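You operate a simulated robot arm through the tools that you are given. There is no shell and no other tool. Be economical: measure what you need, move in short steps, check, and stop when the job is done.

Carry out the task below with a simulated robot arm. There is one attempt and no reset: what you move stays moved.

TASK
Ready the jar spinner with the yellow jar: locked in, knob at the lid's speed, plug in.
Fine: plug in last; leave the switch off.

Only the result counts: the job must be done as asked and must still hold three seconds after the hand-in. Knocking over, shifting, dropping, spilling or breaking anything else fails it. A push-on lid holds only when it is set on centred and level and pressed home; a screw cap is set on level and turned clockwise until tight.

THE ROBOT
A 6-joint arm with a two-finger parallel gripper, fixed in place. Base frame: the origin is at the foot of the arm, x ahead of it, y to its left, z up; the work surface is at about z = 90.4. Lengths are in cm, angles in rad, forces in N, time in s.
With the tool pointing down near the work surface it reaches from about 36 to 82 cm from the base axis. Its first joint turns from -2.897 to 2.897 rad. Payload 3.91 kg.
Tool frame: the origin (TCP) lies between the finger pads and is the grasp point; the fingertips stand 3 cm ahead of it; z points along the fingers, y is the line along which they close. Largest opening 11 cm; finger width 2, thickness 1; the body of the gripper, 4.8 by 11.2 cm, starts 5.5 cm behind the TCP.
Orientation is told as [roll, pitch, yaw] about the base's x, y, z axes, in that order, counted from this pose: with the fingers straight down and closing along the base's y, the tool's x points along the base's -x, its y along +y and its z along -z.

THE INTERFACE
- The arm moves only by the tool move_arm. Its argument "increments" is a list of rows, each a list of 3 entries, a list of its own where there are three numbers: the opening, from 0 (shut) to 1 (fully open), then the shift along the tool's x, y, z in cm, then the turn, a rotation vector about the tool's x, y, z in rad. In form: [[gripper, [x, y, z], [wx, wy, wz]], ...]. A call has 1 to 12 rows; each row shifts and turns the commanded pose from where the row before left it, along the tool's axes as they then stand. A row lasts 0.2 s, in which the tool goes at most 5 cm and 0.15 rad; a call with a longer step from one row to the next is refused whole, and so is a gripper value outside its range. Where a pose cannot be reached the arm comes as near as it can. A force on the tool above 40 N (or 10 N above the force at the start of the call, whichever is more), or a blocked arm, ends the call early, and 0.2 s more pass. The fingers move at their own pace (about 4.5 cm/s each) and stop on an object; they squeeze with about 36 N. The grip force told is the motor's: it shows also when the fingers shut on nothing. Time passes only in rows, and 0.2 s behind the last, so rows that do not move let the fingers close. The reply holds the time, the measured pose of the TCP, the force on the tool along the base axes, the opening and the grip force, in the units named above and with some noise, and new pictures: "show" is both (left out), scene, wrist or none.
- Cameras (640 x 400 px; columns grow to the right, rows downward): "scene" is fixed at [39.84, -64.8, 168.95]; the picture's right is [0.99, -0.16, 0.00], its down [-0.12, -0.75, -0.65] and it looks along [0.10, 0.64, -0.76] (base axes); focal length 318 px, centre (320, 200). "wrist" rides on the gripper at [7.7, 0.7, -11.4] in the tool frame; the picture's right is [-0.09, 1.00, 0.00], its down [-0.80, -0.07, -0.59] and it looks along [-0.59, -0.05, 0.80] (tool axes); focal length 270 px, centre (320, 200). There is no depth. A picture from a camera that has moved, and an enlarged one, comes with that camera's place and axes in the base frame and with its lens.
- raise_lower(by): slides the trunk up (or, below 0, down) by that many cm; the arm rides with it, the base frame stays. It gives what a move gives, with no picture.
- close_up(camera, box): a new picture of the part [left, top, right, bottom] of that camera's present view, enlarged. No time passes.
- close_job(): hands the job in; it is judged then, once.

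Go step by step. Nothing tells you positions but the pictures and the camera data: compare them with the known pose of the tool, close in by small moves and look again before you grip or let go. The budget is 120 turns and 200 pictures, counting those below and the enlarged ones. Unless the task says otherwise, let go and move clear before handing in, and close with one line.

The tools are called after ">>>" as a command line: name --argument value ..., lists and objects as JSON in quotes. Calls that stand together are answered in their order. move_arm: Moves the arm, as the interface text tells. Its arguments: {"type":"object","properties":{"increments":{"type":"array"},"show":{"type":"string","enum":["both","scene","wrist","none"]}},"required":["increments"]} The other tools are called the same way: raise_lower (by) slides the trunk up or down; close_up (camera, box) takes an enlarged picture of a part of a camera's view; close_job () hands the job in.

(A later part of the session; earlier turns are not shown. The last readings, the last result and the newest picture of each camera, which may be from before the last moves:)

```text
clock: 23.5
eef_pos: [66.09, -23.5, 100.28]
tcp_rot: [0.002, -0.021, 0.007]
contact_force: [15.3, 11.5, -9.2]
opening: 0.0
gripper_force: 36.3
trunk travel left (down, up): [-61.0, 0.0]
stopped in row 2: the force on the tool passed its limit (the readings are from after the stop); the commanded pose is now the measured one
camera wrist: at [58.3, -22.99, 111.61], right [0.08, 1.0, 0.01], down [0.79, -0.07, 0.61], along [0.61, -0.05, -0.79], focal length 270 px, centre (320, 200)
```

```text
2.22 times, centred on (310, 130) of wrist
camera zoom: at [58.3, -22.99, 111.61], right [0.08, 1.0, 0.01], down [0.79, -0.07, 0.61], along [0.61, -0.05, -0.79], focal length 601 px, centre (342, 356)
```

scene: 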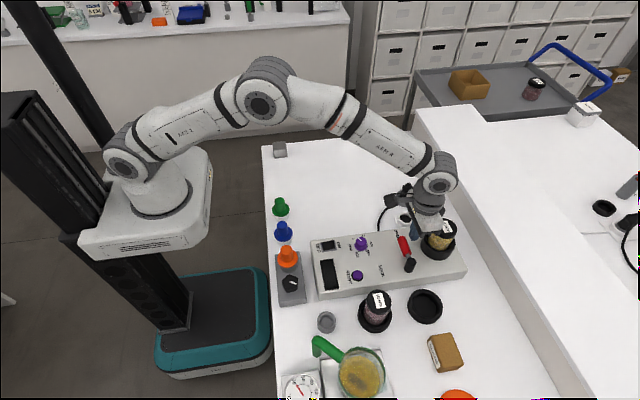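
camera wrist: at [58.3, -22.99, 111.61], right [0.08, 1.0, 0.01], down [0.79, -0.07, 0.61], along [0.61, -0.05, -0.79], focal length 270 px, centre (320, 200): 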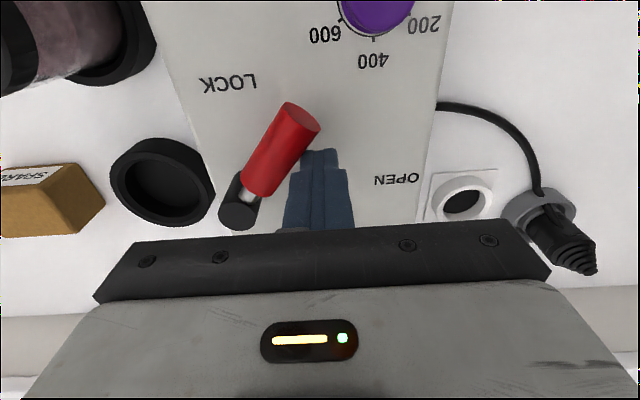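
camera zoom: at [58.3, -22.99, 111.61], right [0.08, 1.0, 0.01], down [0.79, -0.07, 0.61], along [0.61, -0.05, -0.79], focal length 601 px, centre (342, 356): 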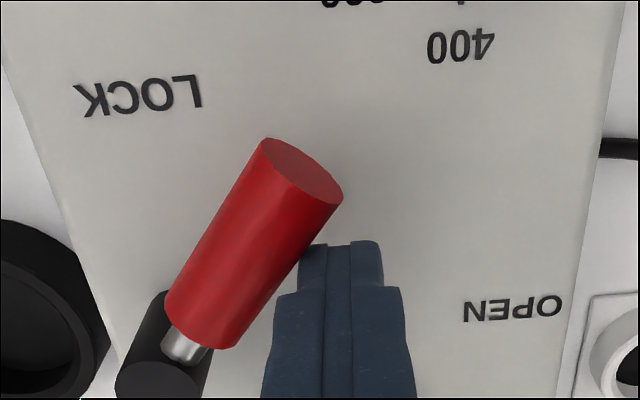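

I refine the retreat so no row is too long.

>>> move_arm --increments '[[0, [-0.4, 0.5, 0], [0, 0, 0]], [0, [-0.4, 0.5, 0], [0, 0, 0]], [0, [0, 0, -3], [0, 0, 0]], [0, [0, 0, -4], [0, 0, 0]], [0, [0, 0, -4], [0, 0, 0]], [0, [2, 3, -2], [0, 0, 0]], [0, [0, 0, 0], [0, 0, 0]]]' --show "wrist"

>>> close_up --camera "wrist" --box '[190, 60, 390, 220]'

>>> close_up --camera "scene" --box '[345, 205, 475, 290]'

```text
clock: 25.1
eef_pos: [64.28, -19.96, 113.56]
tcp_rot: [0.004, -0.02, 0.004]
contact_force: [-0.6, -0.1, -0.8]
opening: 0.0
gripper_force: 35.9
trunk travel left (down, up): [-61.0, 0.0]
camera wrist: at [56.49, -19.35, 124.81], right [0.08, 1.0, 0.0], down [0.79, -0.07, 0.61], along [0.61, -0.05, -0.79], focal length 270 px, centre (320, 200)
```

wrist: 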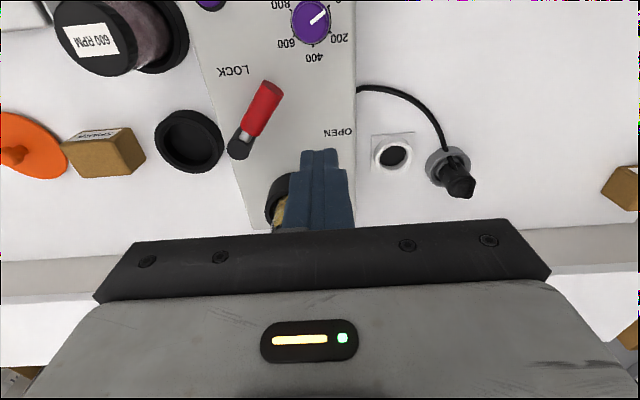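

```text
2.50 times, centred on (290, 140) of wrist
camera zoom: at [56.49, -19.35, 124.81], right [0.08, 1.0, 0.0], down [0.79, -0.07, 0.61], along [0.61, -0.05, -0.79], focal length 676 px, centre (395, 350)
```

zoom: 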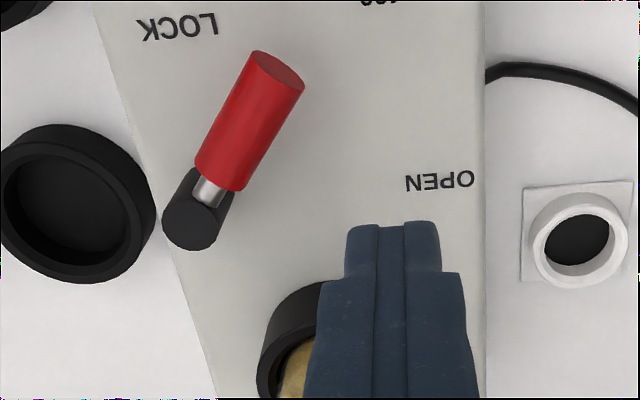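

```text
4.71 times, centred on (410, 248) of scene
camera zoom: at [39.84, -64.8, 168.95], right [0.99, -0.16, 0.0], down [-0.12, -0.75, -0.65], along [0.1, 0.64, -0.76], focal length 1498 px, centre (-104, -24)
```

zoom: 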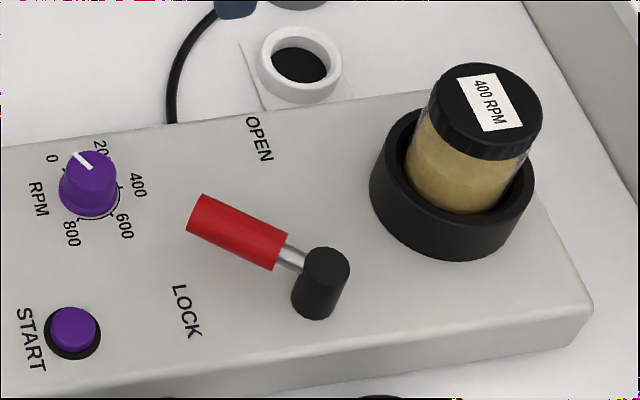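

The lever stays about halfway (~50°). I suspect the jar isn't fully home, so I inspect it closely.

>>> close_up --camera "scene" --box '[415, 210, 465, 265]'

>>> move_arm --increments '[[0.7, [0, -2, -1.5], [0, 0, 0]], [0.7, [0, -2, 0], [0, 0, 0]], [0.7, [0, 0, 0], [0, 0, 0]]]' --show "none"

>>> close_up --camera "wrist" --box '[260, 100, 400, 220]'

```text
7.27 times, centred on (440, 238) of scene
camera zoom: at [39.84, -64.8, 168.95], right [0.99, -0.16, 0.0], down [-0.12, -0.75, -0.65], along [0.1, 0.64, -0.76], focal length 2315 px, centre (-553, -73)
```

zoom: 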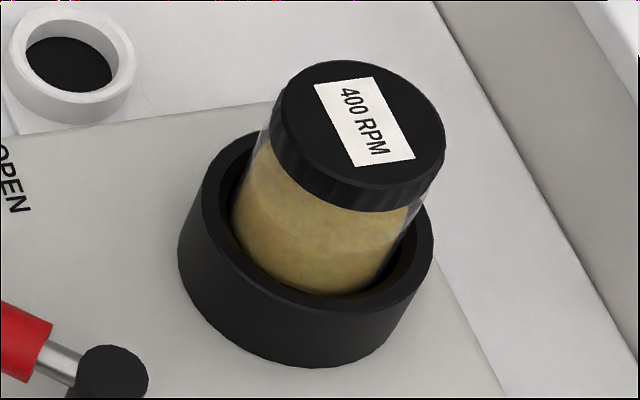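

```text
clock: 25.9
eef_pos: [64.42, -24.0, 115.13]
tcp_rot: [0.002, -0.021, 0.004]
contact_force: [0.4, -0.7, 0.4]
opening: 6.88
gripper_force: 0.1
trunk travel left (down, up): [-61.0, 0.0]
```

```text
3.33 times, centred on (330, 160) of wrist
camera zoom: at [56.5, -23.37, 126.51], right [0.08, 1.0, 0.0], down [0.79, -0.07, 0.61], along [0.61, -0.05, -0.79], focal length 901 px, centre (287, 333)
```

zoom: 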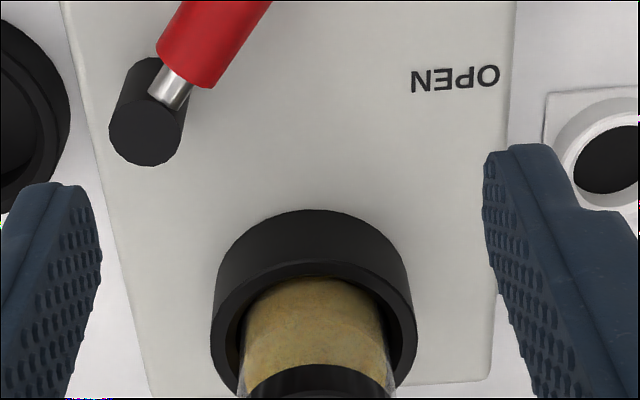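

The jar looks upright and centred. I press it down once to be sure it's home, with the fingers shut over the lid.

>>> move_arm --increments '[[0, [-4, 0, -0.5], [0, 0.021, 0]], [0, [-4.5, 0, 0], [0, 0, 0]], [0, [-4.4, 0, 0], [0, 0, 0]], [0, [0, 0, 3], [0, 0, 0]], [0, [0, 0, 2], [0, 0, 0]], [0, [0, 0, 0], [0, 0, 0]]]' --show "none"

>>> close_up --camera "scene" --box '[395, 180, 495, 265]'

```text
clock: 27.3
eef_pos: [77.15, -23.8, 110.76]
tcp_rot: [0.001, -0.002, 0.004]
contact_force: [-0.5, -0.4, 0.5]
opening: 0.0
gripper_force: 35.9
trunk travel left (down, up): [-61.0, 0.0]
```

```text
4.71 times, centred on (445, 222) of scene
camera zoom: at [39.84, -64.8, 168.95], right [0.99, -0.16, 0.0], down [-0.12, -0.75, -0.65], along [0.1, 0.64, -0.76], focal length 1498 px, centre (-268, 94)
```

zoom: 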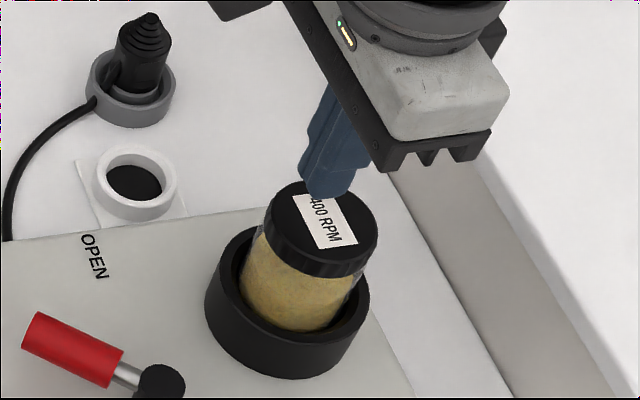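

>>> move_arm --increments '[[0, [0, 0, 1.2], [0, 0, 0]], [0, [0, 0, 0.5], [0, 0, 0]], [0, [0, 0, 0.4], [0, 0, 0]], [0, [0, 0, 0.3], [0, 0, 0]], [0, [0, 0, 0.3], [0, 0, 0]], [0, [0, 0, 0.3], [0, 0, 0]], [0, [0, 0, 0.3], [0, 0, 0]], [0, [0, 0, 0.3], [0, 0, 0]], [0, [0, 0, 0], [0, 0, 0]]]' --show "scene"

```text
clock: 29.4
eef_pos: [77.27, -23.71, 107.48]
tcp_rot: [-0.001, -0.01, 0.005]
contact_force: [-3.1, 1.8, 11.2]
opening: 0.0
gripper_force: 36.0
trunk travel left (down, up): [-61.0, 0.0]
stopped in row 9: the force on the tool passed its limit (the readings are from after the stop); the commanded pose is now the measured one
```

scene: 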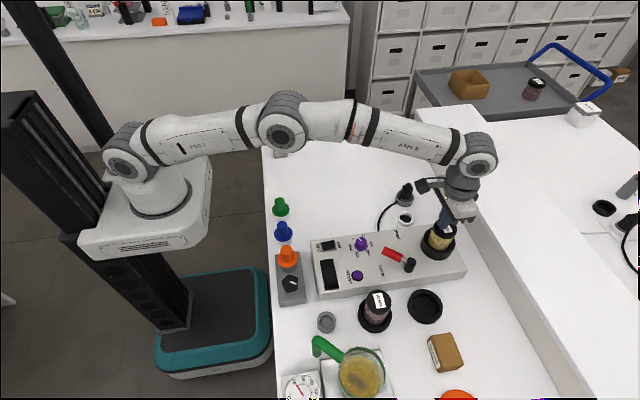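

>>> move_arm --increments '[[0, [0, 0, -1], [0, 0, 0]], [0, [0, 0, -3], [0, 0, 0]], [0, [0, 0, -3], [0, 0, 0]], [0, [4.5, 0, 0], [0, 0, 0]], [0, [4.5, 0, 0], [0, 0, 0]], [0, [0, 0, 0], [0, 0, 0]]]' --show "none"

>>> close_up --camera "scene" --box '[415, 210, 465, 265]'

```text
clock: 30.8
eef_pos: [68.36, -23.72, 113.97]
tcp_rot: [0.001, -0.009, 0.005]
contact_force: [0.6, 0.5, -0.5]
opening: 0.01
gripper_force: 36.4
trunk travel left (down, up): [-61.0, 0.0]
```

```text
7.27 times, centred on (440, 238) of scene
camera zoom: at [39.84, -64.8, 168.95], right [0.99, -0.16, 0.0], down [-0.12, -0.75, -0.65], along [0.1, 0.64, -0.76], focal length 2315 px, centre (-553, -73)
```

zoom: 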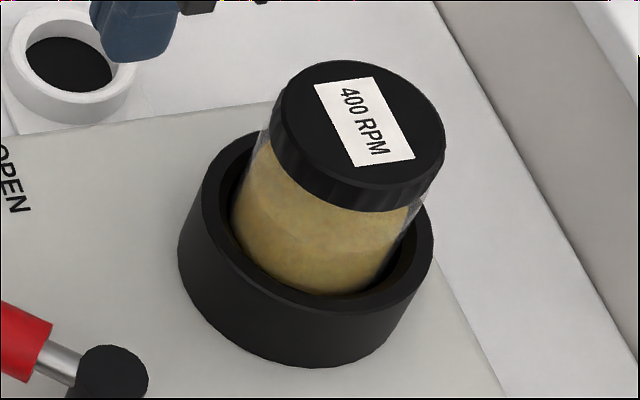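

The jar did not budge, so it is home. I retry the lever, pushing near the handle's tip for leverage with small steps.

>>> move_arm --increments '[[0, [2.4, 2.0, 0], [0, 0.009, 0]], [0, [0, 0, 4], [0, 0, 0]], [0, [0, 0, 4], [0, 0, 0]], [0, [0, 0, 4], [0, 0, 0]], [0, [0, 0, 2.3], [0, 0, 0]], [0, [0, 0, 0], [0, 0, 0]]]' --show "wrist"

>>> move_arm --increments '[[0, [0.3, -0.35, 0], [0, 0, 0]], [0, [0.3, -0.35, 0], [0, 0, 0]], [0, [0.2, -0.25, 0], [0, 0, 0]], [0, [0.2, -0.25, 0], [0, 0, 0]], [0, [0.15, -0.2, 0], [0, 0, 0]], [0, [0.1, -0.15, 0], [0, 0, 0]], [0, [0, 0, 0], [0, 0, 0]]]' --show "wrist"

```text
clock: 32.2
eef_pos: [65.97, -21.84, 99.85]
tcp_rot: [-0.001, 0.001, 0.005]
contact_force: [-0.2, -0.5, -0.1]
opening: 0.02
gripper_force: 36.6
trunk travel left (down, up): [-61.0, 0.0]
camera wrist: at [58.23, -21.18, 111.38], right [0.08, 1.0, 0.0], down [0.8, -0.07, 0.59], along [0.59, -0.05, -0.8], focal length 270 px, centre (320, 200)
```

wrist: 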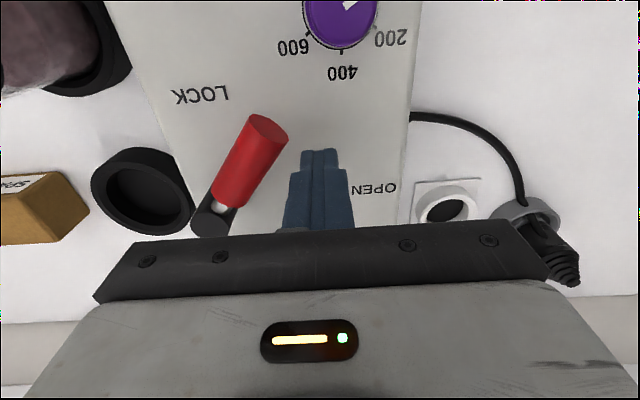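

```text
clock: 33.6
eef_pos: [65.22, -22.79, 99.8]
tcp_rot: [0.001, -0.004, 0.009]
contact_force: [12.1, 15.4, -3.6]
opening: 0.0
gripper_force: 35.7
trunk travel left (down, up): [-61.0, 0.0]
stopped in row 6: the force on the tool passed its limit (the readings are from after the stop); the commanded pose is now the measured one
camera wrist: at [57.5, -22.15, 111.39], right [0.08, 1.0, 0.0], down [0.8, -0.07, 0.6], along [0.59, -0.04, -0.8], focal length 270 px, centre (320, 200)
```

wrist: 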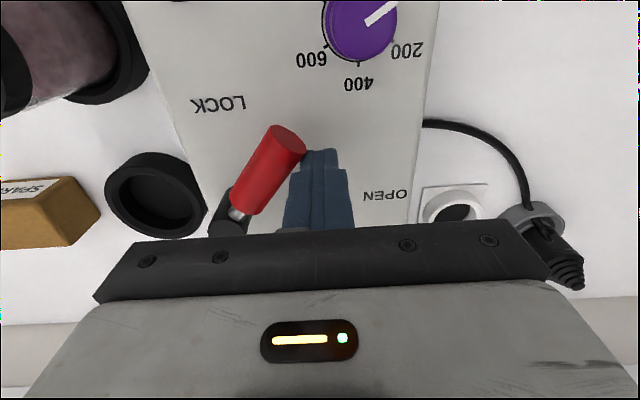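

The lever meets a hard stop at about 50°. I back away and inspect the lever post and cup closely for what blocks it.

>>> move_arm --increments '[[0, [-0.5, 0.6, 0], [0, 0, 0]], [0, [0, 0.6, -2], [0, 0, 0]], [0, [0, 0, -4], [0, 0, 0]], [1, [2, 0, -2], [0, 0, 0]], [1, [0, 0, 0], [0, 0, 0]], [1, [0, 0, 0], [0, 0, 0]]]' --show "none"

>>> close_up --camera "wrist" --box '[190, 70, 310, 170]'

>>> close_up --camera "wrist" --box '[230, 130, 350, 230]'

>>> close_up --camera "scene" --box '[375, 235, 425, 275]'

```text
clock: 35.0
eef_pos: [63.35, -21.87, 107.97]
tcp_rot: [0.002, -0.001, 0.006]
contact_force: [0.3, 0.0, 0.0]
opening: 6.85
gripper_force: 0.0
trunk travel left (down, up): [-61.0, 0.0]
```

```text
4.00 times, centred on (250, 120) of wrist
camera zoom: at [55.68, -21.31, 119.41], right [0.08, 1.0, 0.0], down [0.8, -0.07, 0.6], along [0.59, -0.05, -0.8], focal length 1081 px, centre (600, 520)
```

zoom: 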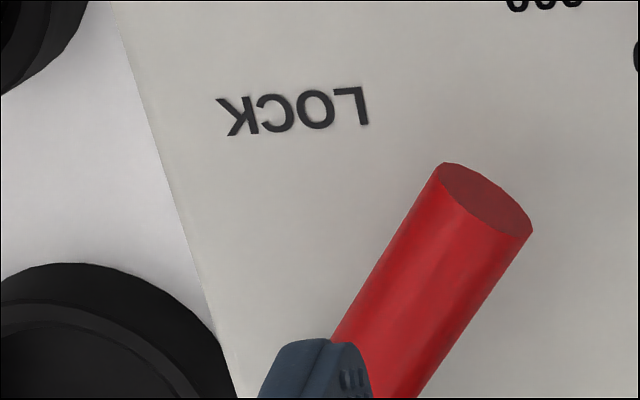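

```text
4.00 times, centred on (290, 180) of wrist
camera zoom: at [55.68, -21.31, 119.41], right [0.08, 1.0, 0.0], down [0.8, -0.07, 0.6], along [0.59, -0.05, -0.8], focal length 1081 px, centre (440, 280)
```

zoom: 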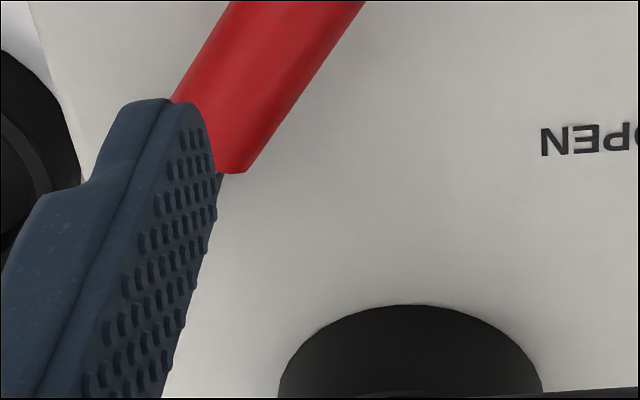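

```text
10.00 times, centred on (400, 255) of scene
camera zoom: at [39.84, -64.8, 168.95], right [0.99, -0.16, 0.0], down [-0.12, -0.75, -0.65], along [0.1, 0.64, -0.76], focal length 3183 px, centre (-480, -350)
```

zoom: 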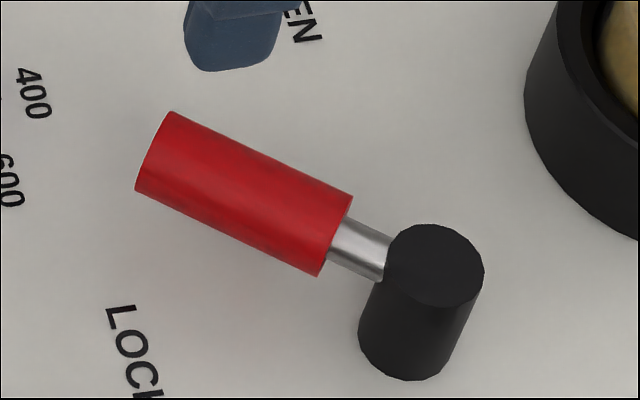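

Nothing visible obstructs it, so the jar's seating is still the suspect. I regrip the jar, press it gently and twist it a little clockwise to feel whether it drops or keys in.

>>> move_arm --increments '[[0.7, [-1, -1, -3], [0, 0, 0]], [0.7, [-4.5, -1, 0], [0, 0, 0]], [0.7, [-4.5, 0, 0], [0, 0, 0]], [0.7, [-3.85, 0, 0], [0, 0, 0]], [0.7, [0, 0, 3], [0, 0, 0]], [0.7, [0, 0, 2], [0, 0, 0]], [0.7, [0, 0, 1.8], [0, 0, 0]], [0.7, [0, 0, 0], [0, 0, 0]]]' --show "wrist"

>>> close_up --camera "scene" --box '[395, 190, 475, 265]'

```text
clock: 36.8
eef_pos: [77.35, -23.8, 104.25]
tcp_rot: [0.002, -0.001, 0.007]
contact_force: [-0.5, -0.1, -0.1]
opening: 7.67
gripper_force: 0.1
trunk travel left (down, up): [-61.0, 0.0]
camera wrist: at [69.67, -23.27, 115.72], right [0.08, 1.0, 0.0], down [0.8, -0.07, 0.6], along [0.59, -0.05, -0.8], focal length 270 px, centre (320, 200)
```

wrist: 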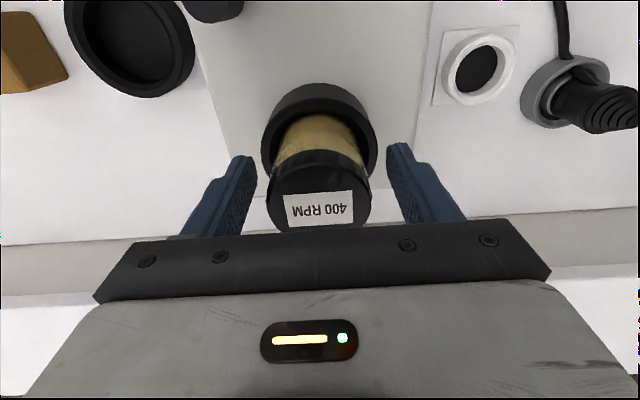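

```text
5.33 times, centred on (435, 228) of scene
camera zoom: at [39.84, -64.8, 168.95], right [0.99, -0.16, 0.0], down [-0.12, -0.75, -0.65], along [0.1, 0.64, -0.76], focal length 1698 px, centre (-293, 53)
```

zoom: 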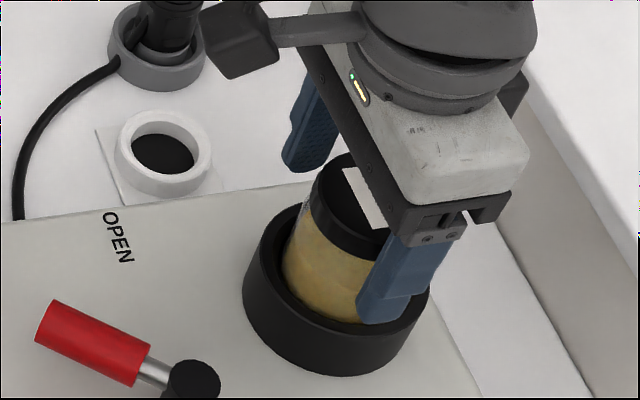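

>>> move_arm --increments '[[0.3, [0, 0, 0], [0, 0, 0]], [0.3, [0, 0, 0], [0, 0, 0]], [0.3, [0, 0, 0], [0, 0, 0]], [0.3, [0, 0, 0], [0, 0, 0]], [0.3, [0, 0, 0.2], [0, 0, 0]], [0.3, [0, 0, 0], [0, 0, 0]]]' --show "none"

>>> move_arm --increments '[[0.3, [0, 0, 0], [0, 0, 0.1]], [0.3, [0, 0, 0], [0, 0, 0.1]], [0.3, [0, 0, 0], [0, 0, 0.1]], [0.3, [0, 0, 0], [0, 0, 0.1]], [0.3, [0, 0, 0], [0, 0, 0]]]' --show "wrist"

```text
clock: 38.2
eef_pos: [77.39, -23.96, 104.26]
tcp_rot: [-0.002, -0.008, 0.005]
contact_force: [4.4, -12.6, 11.7]
opening: 5.57
gripper_force: 36.2
trunk travel left (down, up): [-61.0, 0.0]
```

```text
clock: 39.4
eef_pos: [77.44, -23.52, 104.23]
tcp_rot: [0.005, -0.003, -0.395]
contact_force: [7.9, 9.6, 20.1]
opening: 5.49
gripper_force: 36.1
trunk travel left (down, up): [-61.0, 0.0]
camera wrist: at [70.45, -19.97, 115.63], right [0.46, 0.89, 0.0], down [0.71, -0.37, 0.6], along [0.53, -0.27, -0.8], focal length 270 px, centre (320, 200)
```

wrist: 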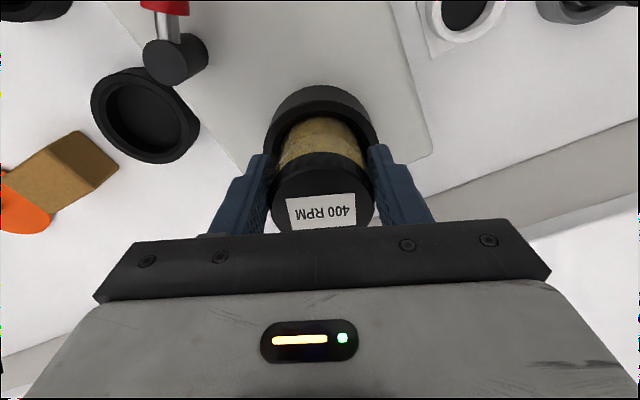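

The jar turns freely and doesn't drop further, so there is no key; it is home. I let go, straighten, and swing up to retry the lever from a full OPEN start.

>>> move_arm --increments '[[0.7, [0, 0, -0.1], [0, 0, 0]], [0.7, [0, 0, 0], [0, 0, 0]], [0.7, [0, 0, 0], [0, 0, 0]], [0.7, [0, 0, -3], [0, 0, 0]], [0.7, [0, 0, -4], [0, 0, -0.1]], [0.7, [0, 0, -2], [0, 0, -0.1]], [0.7, [0, 0, 0], [0, 0, -0.1]], [0.7, [0, 0, 0], [0, 0, -0.1]], [0.7, [4, 0, 0], [0, 0, 0]], [0.7, [4, 0, 0], [0, 0, 0]], [0.7, [0, 0, 0], [0, 0, 0]]]' --show "wrist"

>>> close_up --camera "scene" --box '[405, 205, 475, 265]'

>>> close_up --camera "wrist" --box '[260, 80, 400, 220]'

```text
clock: 41.8
eef_pos: [69.33, -23.63, 113.18]
tcp_rot: [0.002, -0.003, 0.009]
contact_force: [0.6, 0.3, 0.4]
opening: 7.66
gripper_force: 0.1
trunk travel left (down, up): [-61.0, 0.0]
camera wrist: at [61.67, -23.11, 124.62], right [0.08, 1.0, 0.0], down [0.8, -0.07, 0.6], along [0.59, -0.05, -0.8], focal length 270 px, centre (320, 200)
```

wrist: 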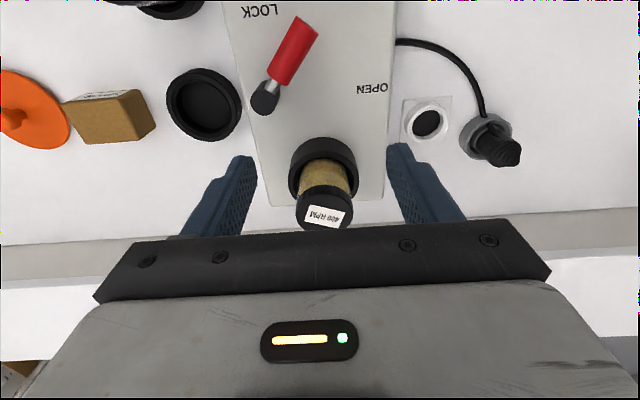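

```text
6.67 times, centred on (440, 235) of scene
camera zoom: at [39.84, -64.8, 168.95], right [0.99, -0.16, 0.0], down [-0.12, -0.75, -0.65], along [0.1, 0.64, -0.76], focal length 2122 px, centre (-480, -33)
```

zoom: 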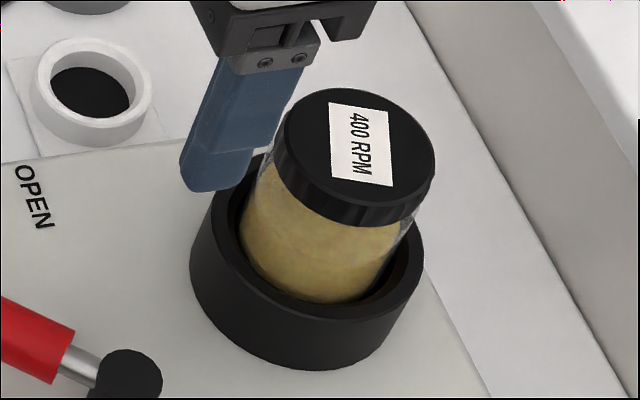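

```text
2.86 times, centred on (330, 150) of wrist
camera zoom: at [61.67, -23.11, 124.62], right [0.08, 1.0, 0.0], down [0.8, -0.07, 0.6], along [0.59, -0.05, -0.8], focal length 772 px, centre (291, 343)
```

zoom: 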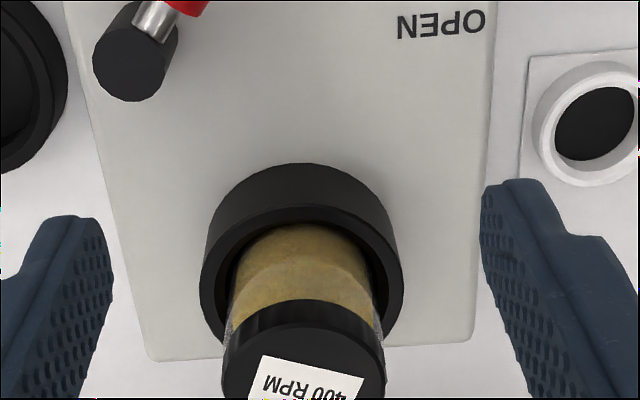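

I first simply try pushing the lever onward again now.

>>> move_arm --increments '[[0, [3.3, 1.8, 0], [0, 0, 0.009]], [0, [0, 0, 4], [0, 0, 0]], [0, [0, 0, 4], [0, 0, 0]], [0, [0, 0, 4], [0, 0, 0]], [0, [0, 0, 1.4], [0, 0, 0]], [0, [0.4, -0.5, 0], [0, 0, 0]], [0, [0.3, -0.4, 0], [0, 0, 0]], [0, [0.3, -0.4, 0], [0, 0, 0]], [0, [0.3, -0.4, 0], [0, 0, 0]], [0, [0, 0, 0], [0, 0, 0]]]' --show "wrist"

```text
clock: 43.8
eef_pos: [65.21, -22.7, 99.81]
tcp_rot: [0.007, -0.006, 0.001]
contact_force: [10.2, 17.3, -2.8]
opening: 0.0
gripper_force: 36.0
trunk travel left (down, up): [-61.0, 0.0]
stopped in row 9: the force on the tool passed its limit (the readings are from after the stop); the commanded pose is now the measured one
camera wrist: at [57.57, -22.24, 111.19], right [0.09, 1.0, 0.01], down [0.8, -0.07, 0.6], along [0.6, -0.05, -0.8], focal length 270 px, centre (320, 200)
```

wrist: 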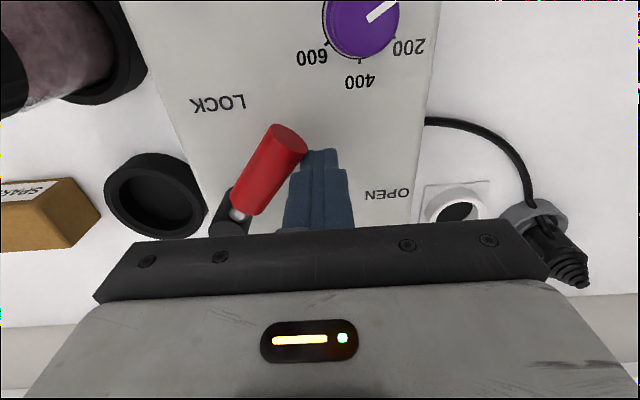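

Same stop. A decisive test: see whether the jar is now held. I regrip it and pull up gently a few millimetres, reading the force.

>>> move_arm --increments '[[0, [-0.5, 0.6, 0], [0, 0, 0]], [0, [0, 0.3, -4], [0, 0, 0]], [0, [0, 0, -4], [0, 0, 0]], [0.7, [-3.5, -1, -3], [0, 0, 0]], [0.7, [-4, -1.1, 0], [0, 0, 0]], [0.7, [-4, 0, 0], [0, 0, 0]], [0.7, [0, 0, 3], [0, 0, 0]], [0.7, [0, 0, 3], [0, 0, 0]], [0.7, [0, 0, 0.7], [0, 0, 0]], [0.7, [0, 0, 0], [0, 0, 0]]]' --show "wrist"

```text
clock: 46.0
eef_pos: [76.94, -24.5, 104.09]
tcp_rot: [0.005, -0.007, 0.0]
contact_force: [0.5, 0.4, 0.3]
opening: 7.71
gripper_force: 0.0
trunk travel left (down, up): [-61.0, 0.0]
camera wrist: at [69.26, -23.87, 115.49], right [0.09, 1.0, 0.01], down [0.8, -0.07, 0.6], along [0.6, -0.05, -0.8], focal length 270 px, centre (320, 200)
```

wrist: 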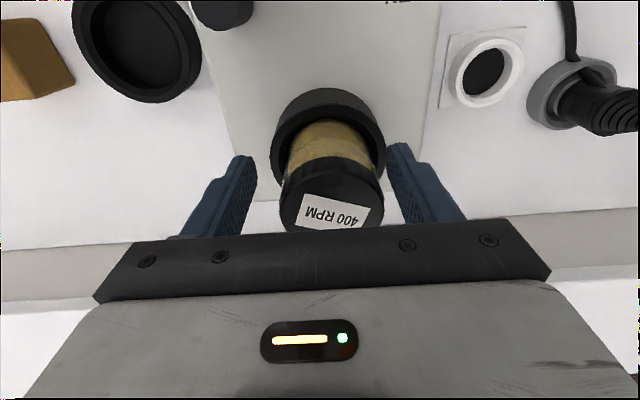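

>>> move_arm --increments '[[0.7, [-0.3, 0.5, 0], [0, 0, 0]], [0.3, [0, 0, 0], [0, 0, 0]], [0.3, [0, 0, 0], [0, 0, 0]], [0.3, [0, 0, 0], [0, 0, 0]], [0.3, [0, 0, 0], [0, 0, 0]], [0.3, [0, 0, 0], [0, 0, 0]]]' --show "none"

>>> move_arm --increments '[[0.3, [0, 0, -0.2], [0, 0, 0]], [0.3, [0, 0, -0.2], [0, 0, 0]], [0.3, [0, 0, 0], [0, 0, 0]]]' --show "none"

```text
clock: 47.4
eef_pos: [77.3, -24.05, 104.02]
tcp_rot: [0.005, -0.008, -0.001]
contact_force: [0.5, -2.0, 0.9]
opening: 5.55
gripper_force: 36.2
trunk travel left (down, up): [-61.0, 0.0]
```

```text
clock: 48.2
eef_pos: [77.34, -23.91, 104.17]
tcp_rot: [0.01, 0.002, 0.0]
contact_force: [-8.9, -4.3, -25.0]
opening: 5.53
gripper_force: 36.1
trunk travel left (down, up): [-61.0, 0.0]
```

The jar holds against a 25 N pull although it went in freely, so it is locked: the stop is the lever's end of travel at LOCK. I relax, release, retreat, and go to the knob.

>>> move_arm --increments '[[0.3, [0, 0, 0.4], [0, 0, 0]], [0.3, [0, 0, 0], [0, 0, 0]], [0.7, [0, 0, 0], [0, 0, 0]], [0.7, [0, 0, 0], [0, 0, 0]], [0.7, [0, 0, 0], [0, 0, 0]], [0.7, [0, 0, -4], [0, 0, 0]], [0.7, [0, 0, -4], [0, 0, 0]], [0.7, [4, 1, 0], [0, 0, 0]], [0.7, [4, 1, 0], [0, 0, 0]], [0.7, [4, 1, 0], [0, 0, 0]], [0.7, [4, 1, 0], [0, 0, 0]], [0.7, [0, 0, 0], [0, 0, 0]]]'

>>> close_up --camera "wrist" --box '[230, 0, 430, 150]'

>>> close_up --camera "scene" --box '[375, 205, 475, 280]'

```text
clock: 50.8
eef_pos: [61.23, -19.94, 111.83]
tcp_rot: [0.007, -0.008, 0.0]
contact_force: [0.0, -0.2, -0.5]
opening: 7.66
gripper_force: 0.1
trunk travel left (down, up): [-61.0, 0.0]
camera wrist: at [53.5, -19.42, 123.32], right [0.09, 1.0, 0.01], down [0.8, -0.07, 0.6], along [0.6, -0.05, -0.8], focal length 270 px, centre (320, 200)
```

scene: 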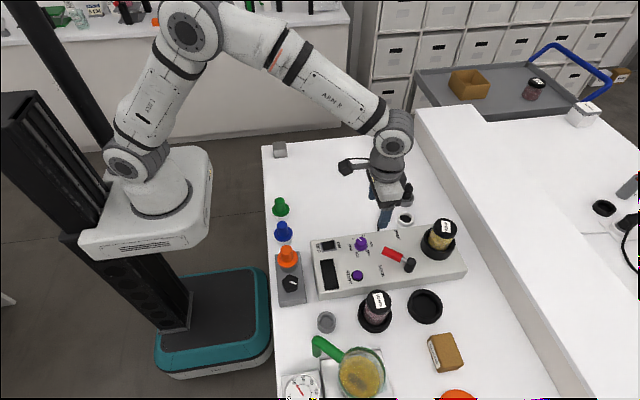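
wrist: 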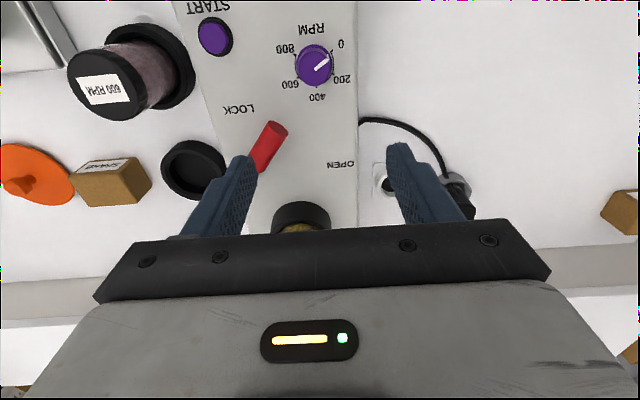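

```text
2.67 times, centred on (330, 75) of wrist
camera zoom: at [53.5, -19.42, 123.32], right [0.09, 1.0, 0.01], down [0.8, -0.07, 0.6], along [0.6, -0.05, -0.8], focal length 721 px, centre (293, 533)
```

zoom: 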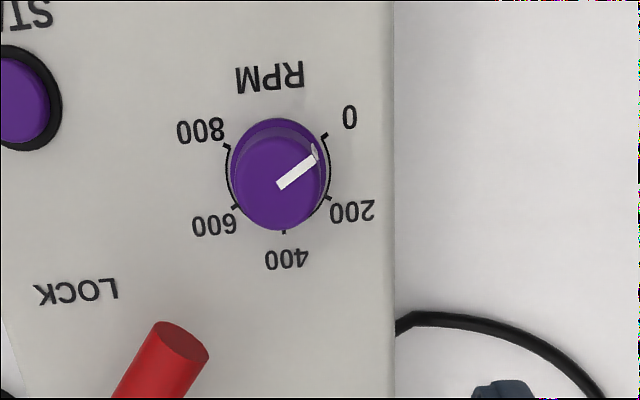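

```text
5.33 times, centred on (425, 242) of scene
camera zoom: at [39.84, -64.8, 168.95], right [0.99, -0.16, 0.0], down [-0.12, -0.75, -0.65], along [0.1, 0.64, -0.76], focal length 1698 px, centre (-240, -27)
```

zoom: 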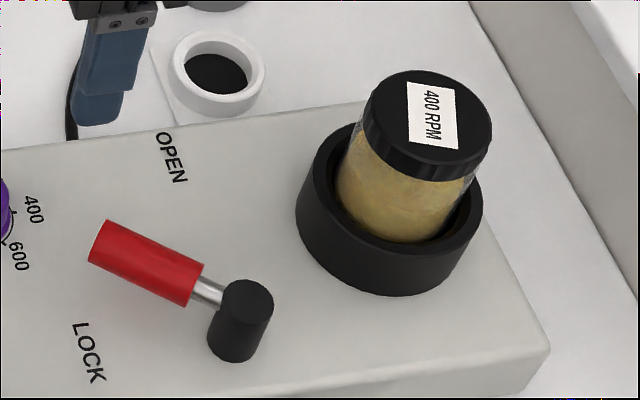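

The pointer stands at 0; 400 is 120° clockwise from it. I centre over the knob at about (58.5,-20.3) and pre-turn the hand by -60°.

>>> move_arm --increments '[[0.5, [2.7, -0.36, 0], [0, 0, 0]], [0.5, [0, 0, 3], [0, 0, 0]], [0.5, [0, 0, 3], [0, 0, 0]], [0.5, [0, 0, 1], [0, 0, 0]], [0.5, [0, 0, 0], [0, 0, -0.15]], [0.5, [0, 0, 0], [0, 0, -0.15]], [0.5, [0, 0, 0], [0, 0, -0.15]], [0.5, [0, 0, 0], [0, 0, -0.15]], [0.5, [0, 0, 0], [0, 0, -0.15]], [0.5, [0, 0, 0], [0, 0, -0.15]], [0.5, [0, 0, 0], [0, 0, -0.15]], [0.5, [0, 0, 0], [0, 0, 0]]]'

>>> close_up --camera "scene" --box '[320, 210, 410, 270]'

```text
clock: 53.4
eef_pos: [58.76, -20.28, 105.0]
tcp_rot: [-0.005, -0.01, 1.052]
contact_force: [-0.2, -0.7, 0.0]
opening: 5.48
gripper_force: 0.1
trunk travel left (down, up): [-61.0, 0.0]
camera wrist: at [54.21, -26.71, 116.48], right [-0.82, 0.57, 0.0], down [0.46, 0.66, 0.6], along [0.34, 0.49, -0.8], focal length 270 px, centre (320, 200)
```

scene: 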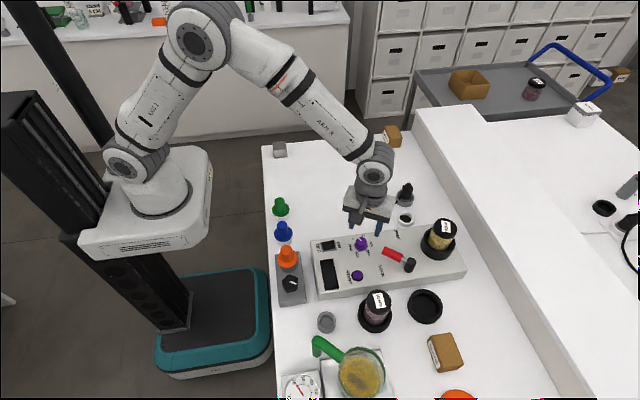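
wrist: 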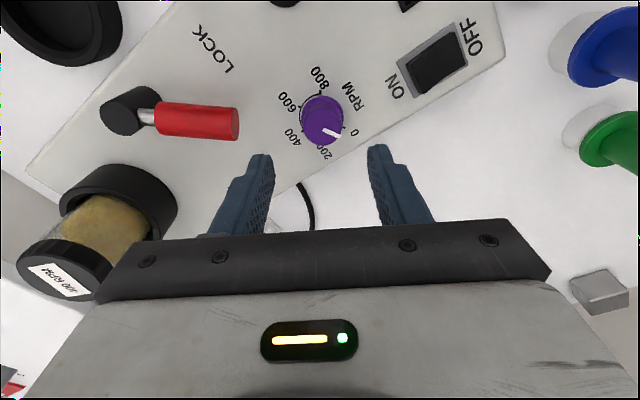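

```text
6.67 times, centred on (365, 240) of scene
camera zoom: at [39.84, -64.8, 168.95], right [0.99, -0.16, 0.0], down [-0.12, -0.75, -0.65], along [0.1, 0.64, -0.76], focal length 2122 px, centre (20, -67)
```

zoom: 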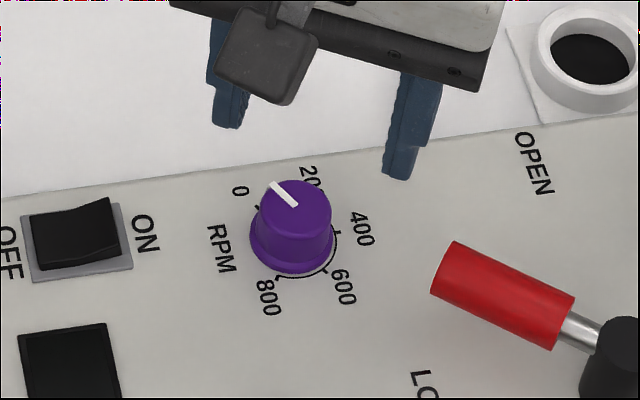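

The knob lies near (58.4,-20.3); I shift slightly and lower toward the panel.

>>> move_arm --increments '[[0.5, [0.18, 0.31, 2], [0, 0, 0]], [0.5, [0, 0, 2], [0, 0, 0]], [0.5, [0, 0, 1.5], [0, 0, 0]], [0.5, [0, 0, 0], [0, 0, 0]]]' --show "wrist"

>>> close_up --camera "scene" --box '[320, 210, 410, 270]'

```text
clock: 54.4
eef_pos: [58.42, -20.15, 99.62]
tcp_rot: [-0.004, -0.008, 1.049]
contact_force: [0.3, 0.3, 0.1]
opening: 5.49
gripper_force: 0.0
trunk travel left (down, up): [-61.0, 0.0]
camera wrist: at [53.95, -26.63, 110.97], right [-0.82, 0.57, 0.0], down [0.46, 0.66, 0.6], along [0.35, 0.49, -0.8], focal length 270 px, centre (320, 200)
```

wrist: 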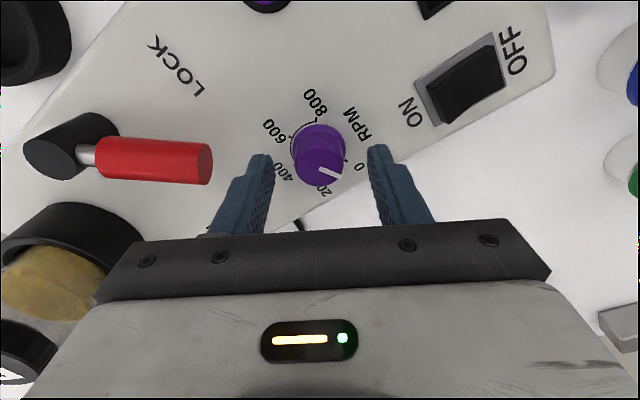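

```text
6.67 times, centred on (365, 240) of scene
camera zoom: at [39.84, -64.8, 168.95], right [0.99, -0.16, 0.0], down [-0.12, -0.75, -0.65], along [0.1, 0.64, -0.76], focal length 2122 px, centre (20, -67)
```

zoom: 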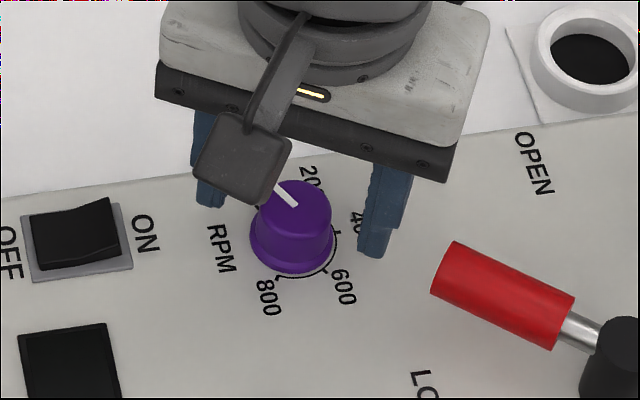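

Well centred. I lower 0.8 cm more and close on the knob.

>>> move_arm --increments '[[0.5, [0, 0, 0.4], [0, 0, 0]], [0.5, [0, 0, 0.4], [0, 0, 0]], [0.1, [0, 0, 0], [0, 0, 0]], [0.1, [0, 0, 0], [0, 0, 0]], [0.1, [0, 0, 0], [0, 0, 0]], [0.1, [0, 0, 0], [0, 0, 0]]]' --show "wrist"

```text
clock: 55.8
eef_pos: [58.53, -20.2, 98.84]
tcp_rot: [-0.003, -0.009, 1.05]
contact_force: [5.7, -2.7, 2.2]
opening: 2.94
gripper_force: 45.0
trunk travel left (down, up): [-61.0, 0.0]
camera wrist: at [53.96, -26.72, 110.26], right [-0.82, 0.57, 0.0], down [0.46, 0.66, 0.6], along [0.35, 0.49, -0.8], focal length 270 px, centre (320, 200)
```

wrist: 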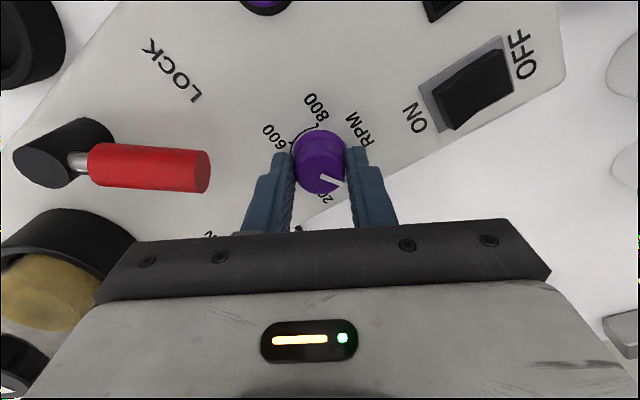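

Knob gripped (2.9 cm). I relieve the small side force and turn clockwise half way.

>>> move_arm --increments '[[0.1, [0, -0.1, 0], [0, 0, 0]], [0.1, [0, 0, 0], [0, 0, 0.15]], [0.1, [0, 0, 0], [0, 0, 0.15]], [0.1, [0, 0, 0], [0, 0, 0.15]], [0.1, [0, 0, 0], [0, 0, 0.15]], [0.1, [0, 0, 0], [0, 0, 0.15]], [0.1, [0, 0, 0], [0, 0, 0.15]], [0.1, [0, 0, 0], [0, 0, 0.15]], [0.1, [0, 0, 0], [0, 0, 0]]]' --show "wrist"

```text
clock: 57.8
eef_pos: [58.33, -20.19, 98.74]
tcp_rot: [0.004, -0.007, -0.001]
contact_force: [1.7, 0.9, 4.6]
opening: 2.94
gripper_force: 44.8
trunk travel left (down, up): [-61.0, 0.0]
camera wrist: at [50.64, -19.6, 110.27], right [0.09, 1.0, 0.01], down [0.8, -0.08, 0.6], along [0.6, -0.05, -0.8], focal length 270 px, centre (320, 200)
```

wrist: 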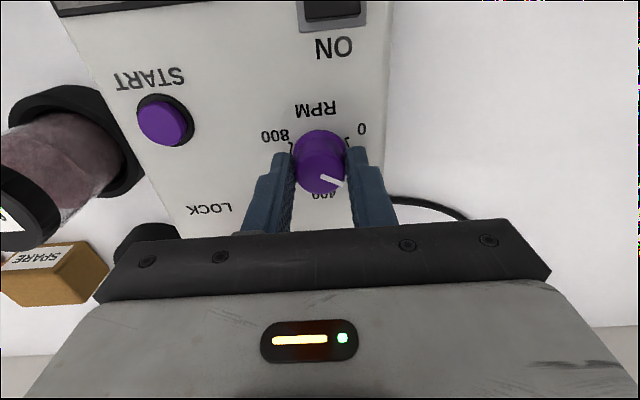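

The knob follows without slip, now near 200. I turn the other 60°.

>>> move_arm --increments '[[0.1, [0, 0, 0], [0, 0, 0.15]], [0.1, [0, 0, 0], [0, 0, 0.15]], [0.1, [0, 0, 0], [0, 0, 0.15]], [0.1, [0, 0, 0], [0, 0, 0.15]], [0.1, [0, 0, 0], [0, 0, 0.15]], [0.1, [0, 0, 0], [0, 0, 0.15]], [0.1, [0, 0, 0], [0, 0, 0.14]], [0.1, [0, 0, 0], [0, 0, 0]]]' --show "none"

>>> close_up --camera "scene" --box '[340, 220, 390, 260]'

>>> close_up --camera "wrist" --box '[250, 90, 390, 220]'

```text
clock: 59.6
eef_pos: [58.46, -20.24, 98.84]
tcp_rot: [0.01, 0.001, -1.043]
contact_force: [2.2, 7.2, 7.2]
opening: 2.95
gripper_force: 45.5
trunk travel left (down, up): [-61.0, 0.0]
```

```text
10.00 times, centred on (365, 240) of scene
camera zoom: at [39.84, -64.8, 168.95], right [0.99, -0.16, 0.0], down [-0.12, -0.75, -0.65], along [0.1, 0.64, -0.76], focal length 3183 px, centre (-130, -200)
```

zoom: 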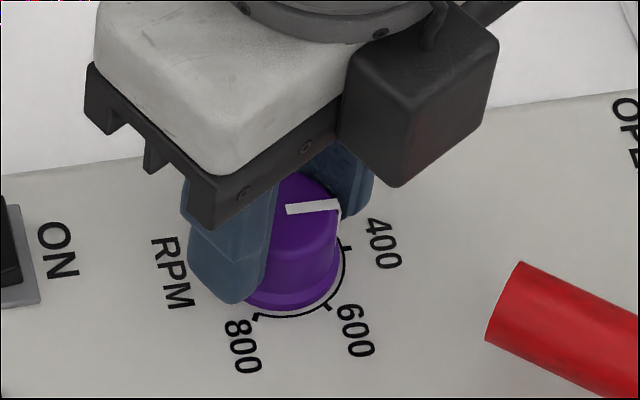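

```text
3.08 times, centred on (320, 155) of wrist
camera zoom: at [55.1, -13.22, 110.32], right [0.9, 0.43, 0.01], down [0.34, -0.73, 0.59], along [0.26, -0.53, -0.8], focal length 832 px, centre (320, 338)
```

zoom: 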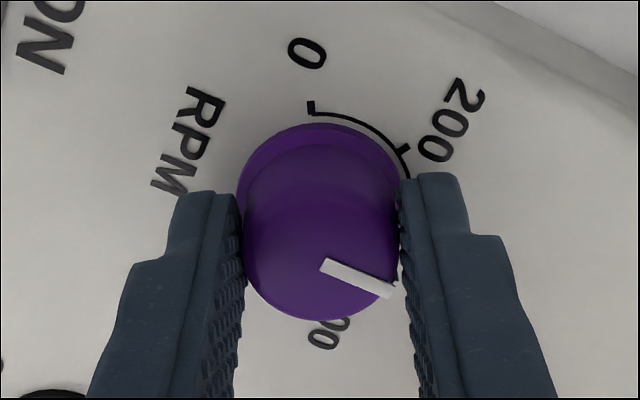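

The pointer computes to exactly +x, the 400 direction. I release, rise and check.

>>> move_arm --increments '[[0.5, [0, 0, 0], [0, 0, 0]], [0.5, [0, 0, 0], [0, 0, 0]], [0.5, [0, 0, 0], [0, 0, 0]], [0.5, [0, 0, -3], [0, 0, 0]], [0.5, [0, 0, -4], [0, 0, -0.15]], [0.5, [0, 0, -4], [0, 0, -0.15]], [0.5, [0, 0, -2], [0, 0, -0.15]], [0.5, [0, 0, 0], [0, 0, -0.15]], [0.5, [0, 0, 0], [0, 0, -0.15]], [0.5, [0, 0, 0], [0, 0, -0.15]], [0.5, [0, 0, 0], [0, 0, -0.14]], [0.5, [0, 0, 0], [0, 0, 0]]]' --show "wrist"

>>> close_up --camera "scene" --box '[340, 220, 390, 260]'

>>> close_up --camera "wrist" --box '[270, 50, 390, 150]'

```text
clock: 62.2
eef_pos: [58.26, -20.21, 111.75]
tcp_rot: [0.006, -0.007, 0.002]
contact_force: [-0.2, -1.0, -0.6]
opening: 5.51
gripper_force: 0.0
trunk travel left (down, up): [-61.0, 0.0]
camera wrist: at [50.56, -19.72, 123.19], right [0.09, 1.0, 0.01], down [0.8, -0.07, 0.6], along [0.6, -0.05, -0.8], focal length 270 px, centre (320, 200)
```

wrist: 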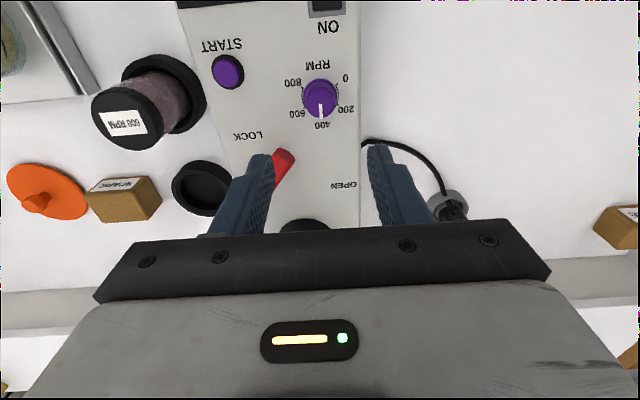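

```text
10.00 times, centred on (365, 240) of scene
camera zoom: at [39.84, -64.8, 168.95], right [0.99, -0.16, 0.0], down [-0.12, -0.75, -0.65], along [0.1, 0.64, -0.76], focal length 3183 px, centre (-130, -200)
```

zoom: 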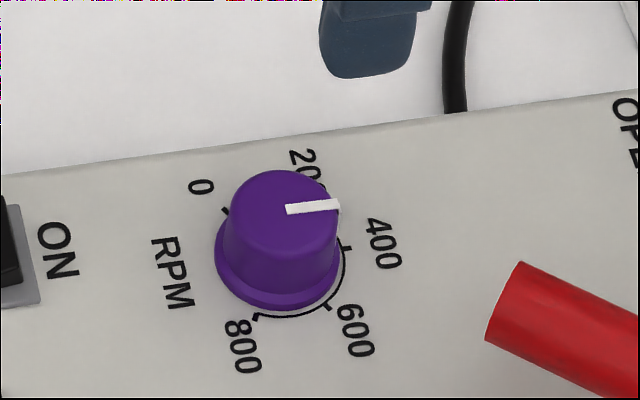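

```text
4.00 times, centred on (330, 100) of wrist
camera zoom: at [50.56, -19.72, 123.19], right [0.09, 1.0, 0.01], down [0.8, -0.07, 0.6], along [0.6, -0.05, -0.8], focal length 1081 px, centre (280, 600)
```

zoom: 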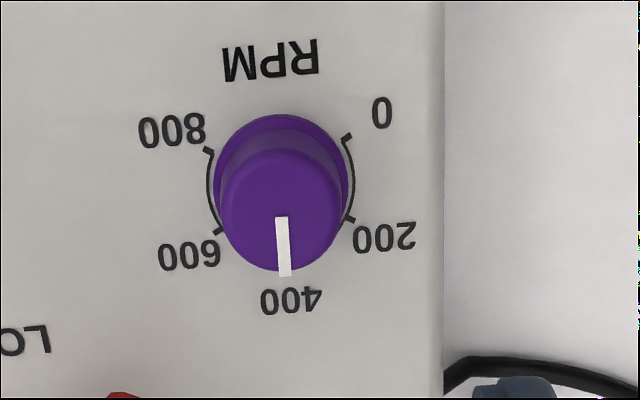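

The knob reads 400. Before plugging in, I verify the lock by swinging the lever back to OPEN and feeling whether the jar comes free there.

>>> move_arm --increments '[[0, [-1.9, -3.8, 0], [0, 0, 0]], [0, [-1.8, -3.8, 0], [0, 0, 0]], [0, [0, 0, 4], [0, 0, 0]], [0, [0, 0, 4], [0, 0, 0]], [0, [0, 0, 3.8], [0, 0, 0]], [0, [-0.7, 0.8, 0], [0, 0, 0]], [0, [-0.8, 0.9, 0], [0, 0, 0]], [0, [-0.9, 1.1, 0], [0, 0, 0]], [0, [-1.2, 1.0, 0], [0, 0, 0]], [0, [-1.3, 0.8, 0], [0, 0, 0]], [0, [-0.5, 0.2, 0], [0, 0, 0]], [0, [0, 0, 0], [0, 0, 0]]]' --show "wrist"

```text
clock: 64.9
eef_pos: [66.84, -23.14, 99.86]
tcp_rot: [0.006, 0.007, -0.002]
contact_force: [-15.2, -3.6, 2.9]
opening: 0.0
gripper_force: 35.7
trunk travel left (down, up): [-61.0, 0.0]
stopped in row 12: the force on the tool passed its limit (the readings are from after the stop); the commanded pose is now the measured one
camera wrist: at [59.3, -22.67, 111.44], right [0.09, 1.0, 0.01], down [0.8, -0.08, 0.59], along [0.59, -0.05, -0.81], focal length 270 px, centre (320, 200)
```

wrist: 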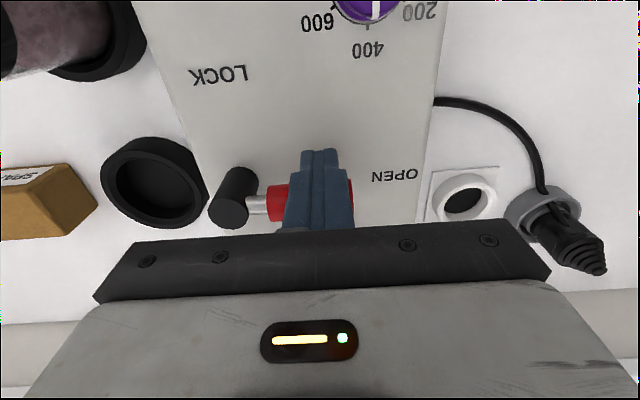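

Lever back at OPEN against its stop. Now I grip the jar and pull gently.

>>> move_arm --increments '[[0, [0.6, 0, 0], [0, 0, 0]], [0, [0, 0, -4], [0, 0, 0]], [0, [0, 0, -4], [0, 0, 0]], [0.7, [-3.5, -0.4, -3], [0, 0, 0]], [0.7, [-4, -0.4, 0], [0, 0, 0]], [0.7, [-3.5, 0, 0], [0, 0, 0]], [0.7, [0, 0, 3], [0, 0, 0]], [0.7, [0, 0, 3], [0, 0, 0]], [0.7, [0, 0, 0.8], [0, 0, 0]], [0.7, [0, 0, 0], [0, 0, 0]]]' --show "wrist"

```text
clock: 67.1
eef_pos: [77.79, -23.97, 103.92]
tcp_rot: [0.007, 0.004, -0.001]
contact_force: [-0.8, -0.2, 0.1]
opening: 7.71
gripper_force: 0.1
trunk travel left (down, up): [-61.0, 0.0]
camera wrist: at [70.0, -23.51, 115.38], right [0.09, 1.0, 0.01], down [0.8, -0.08, 0.59], along [0.59, -0.05, -0.81], focal length 270 px, centre (320, 200)
```

wrist: 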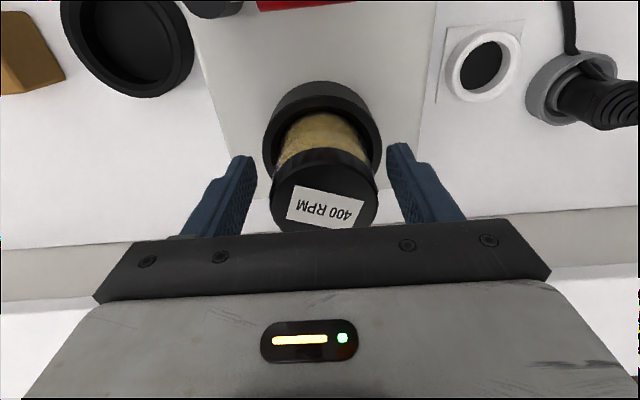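

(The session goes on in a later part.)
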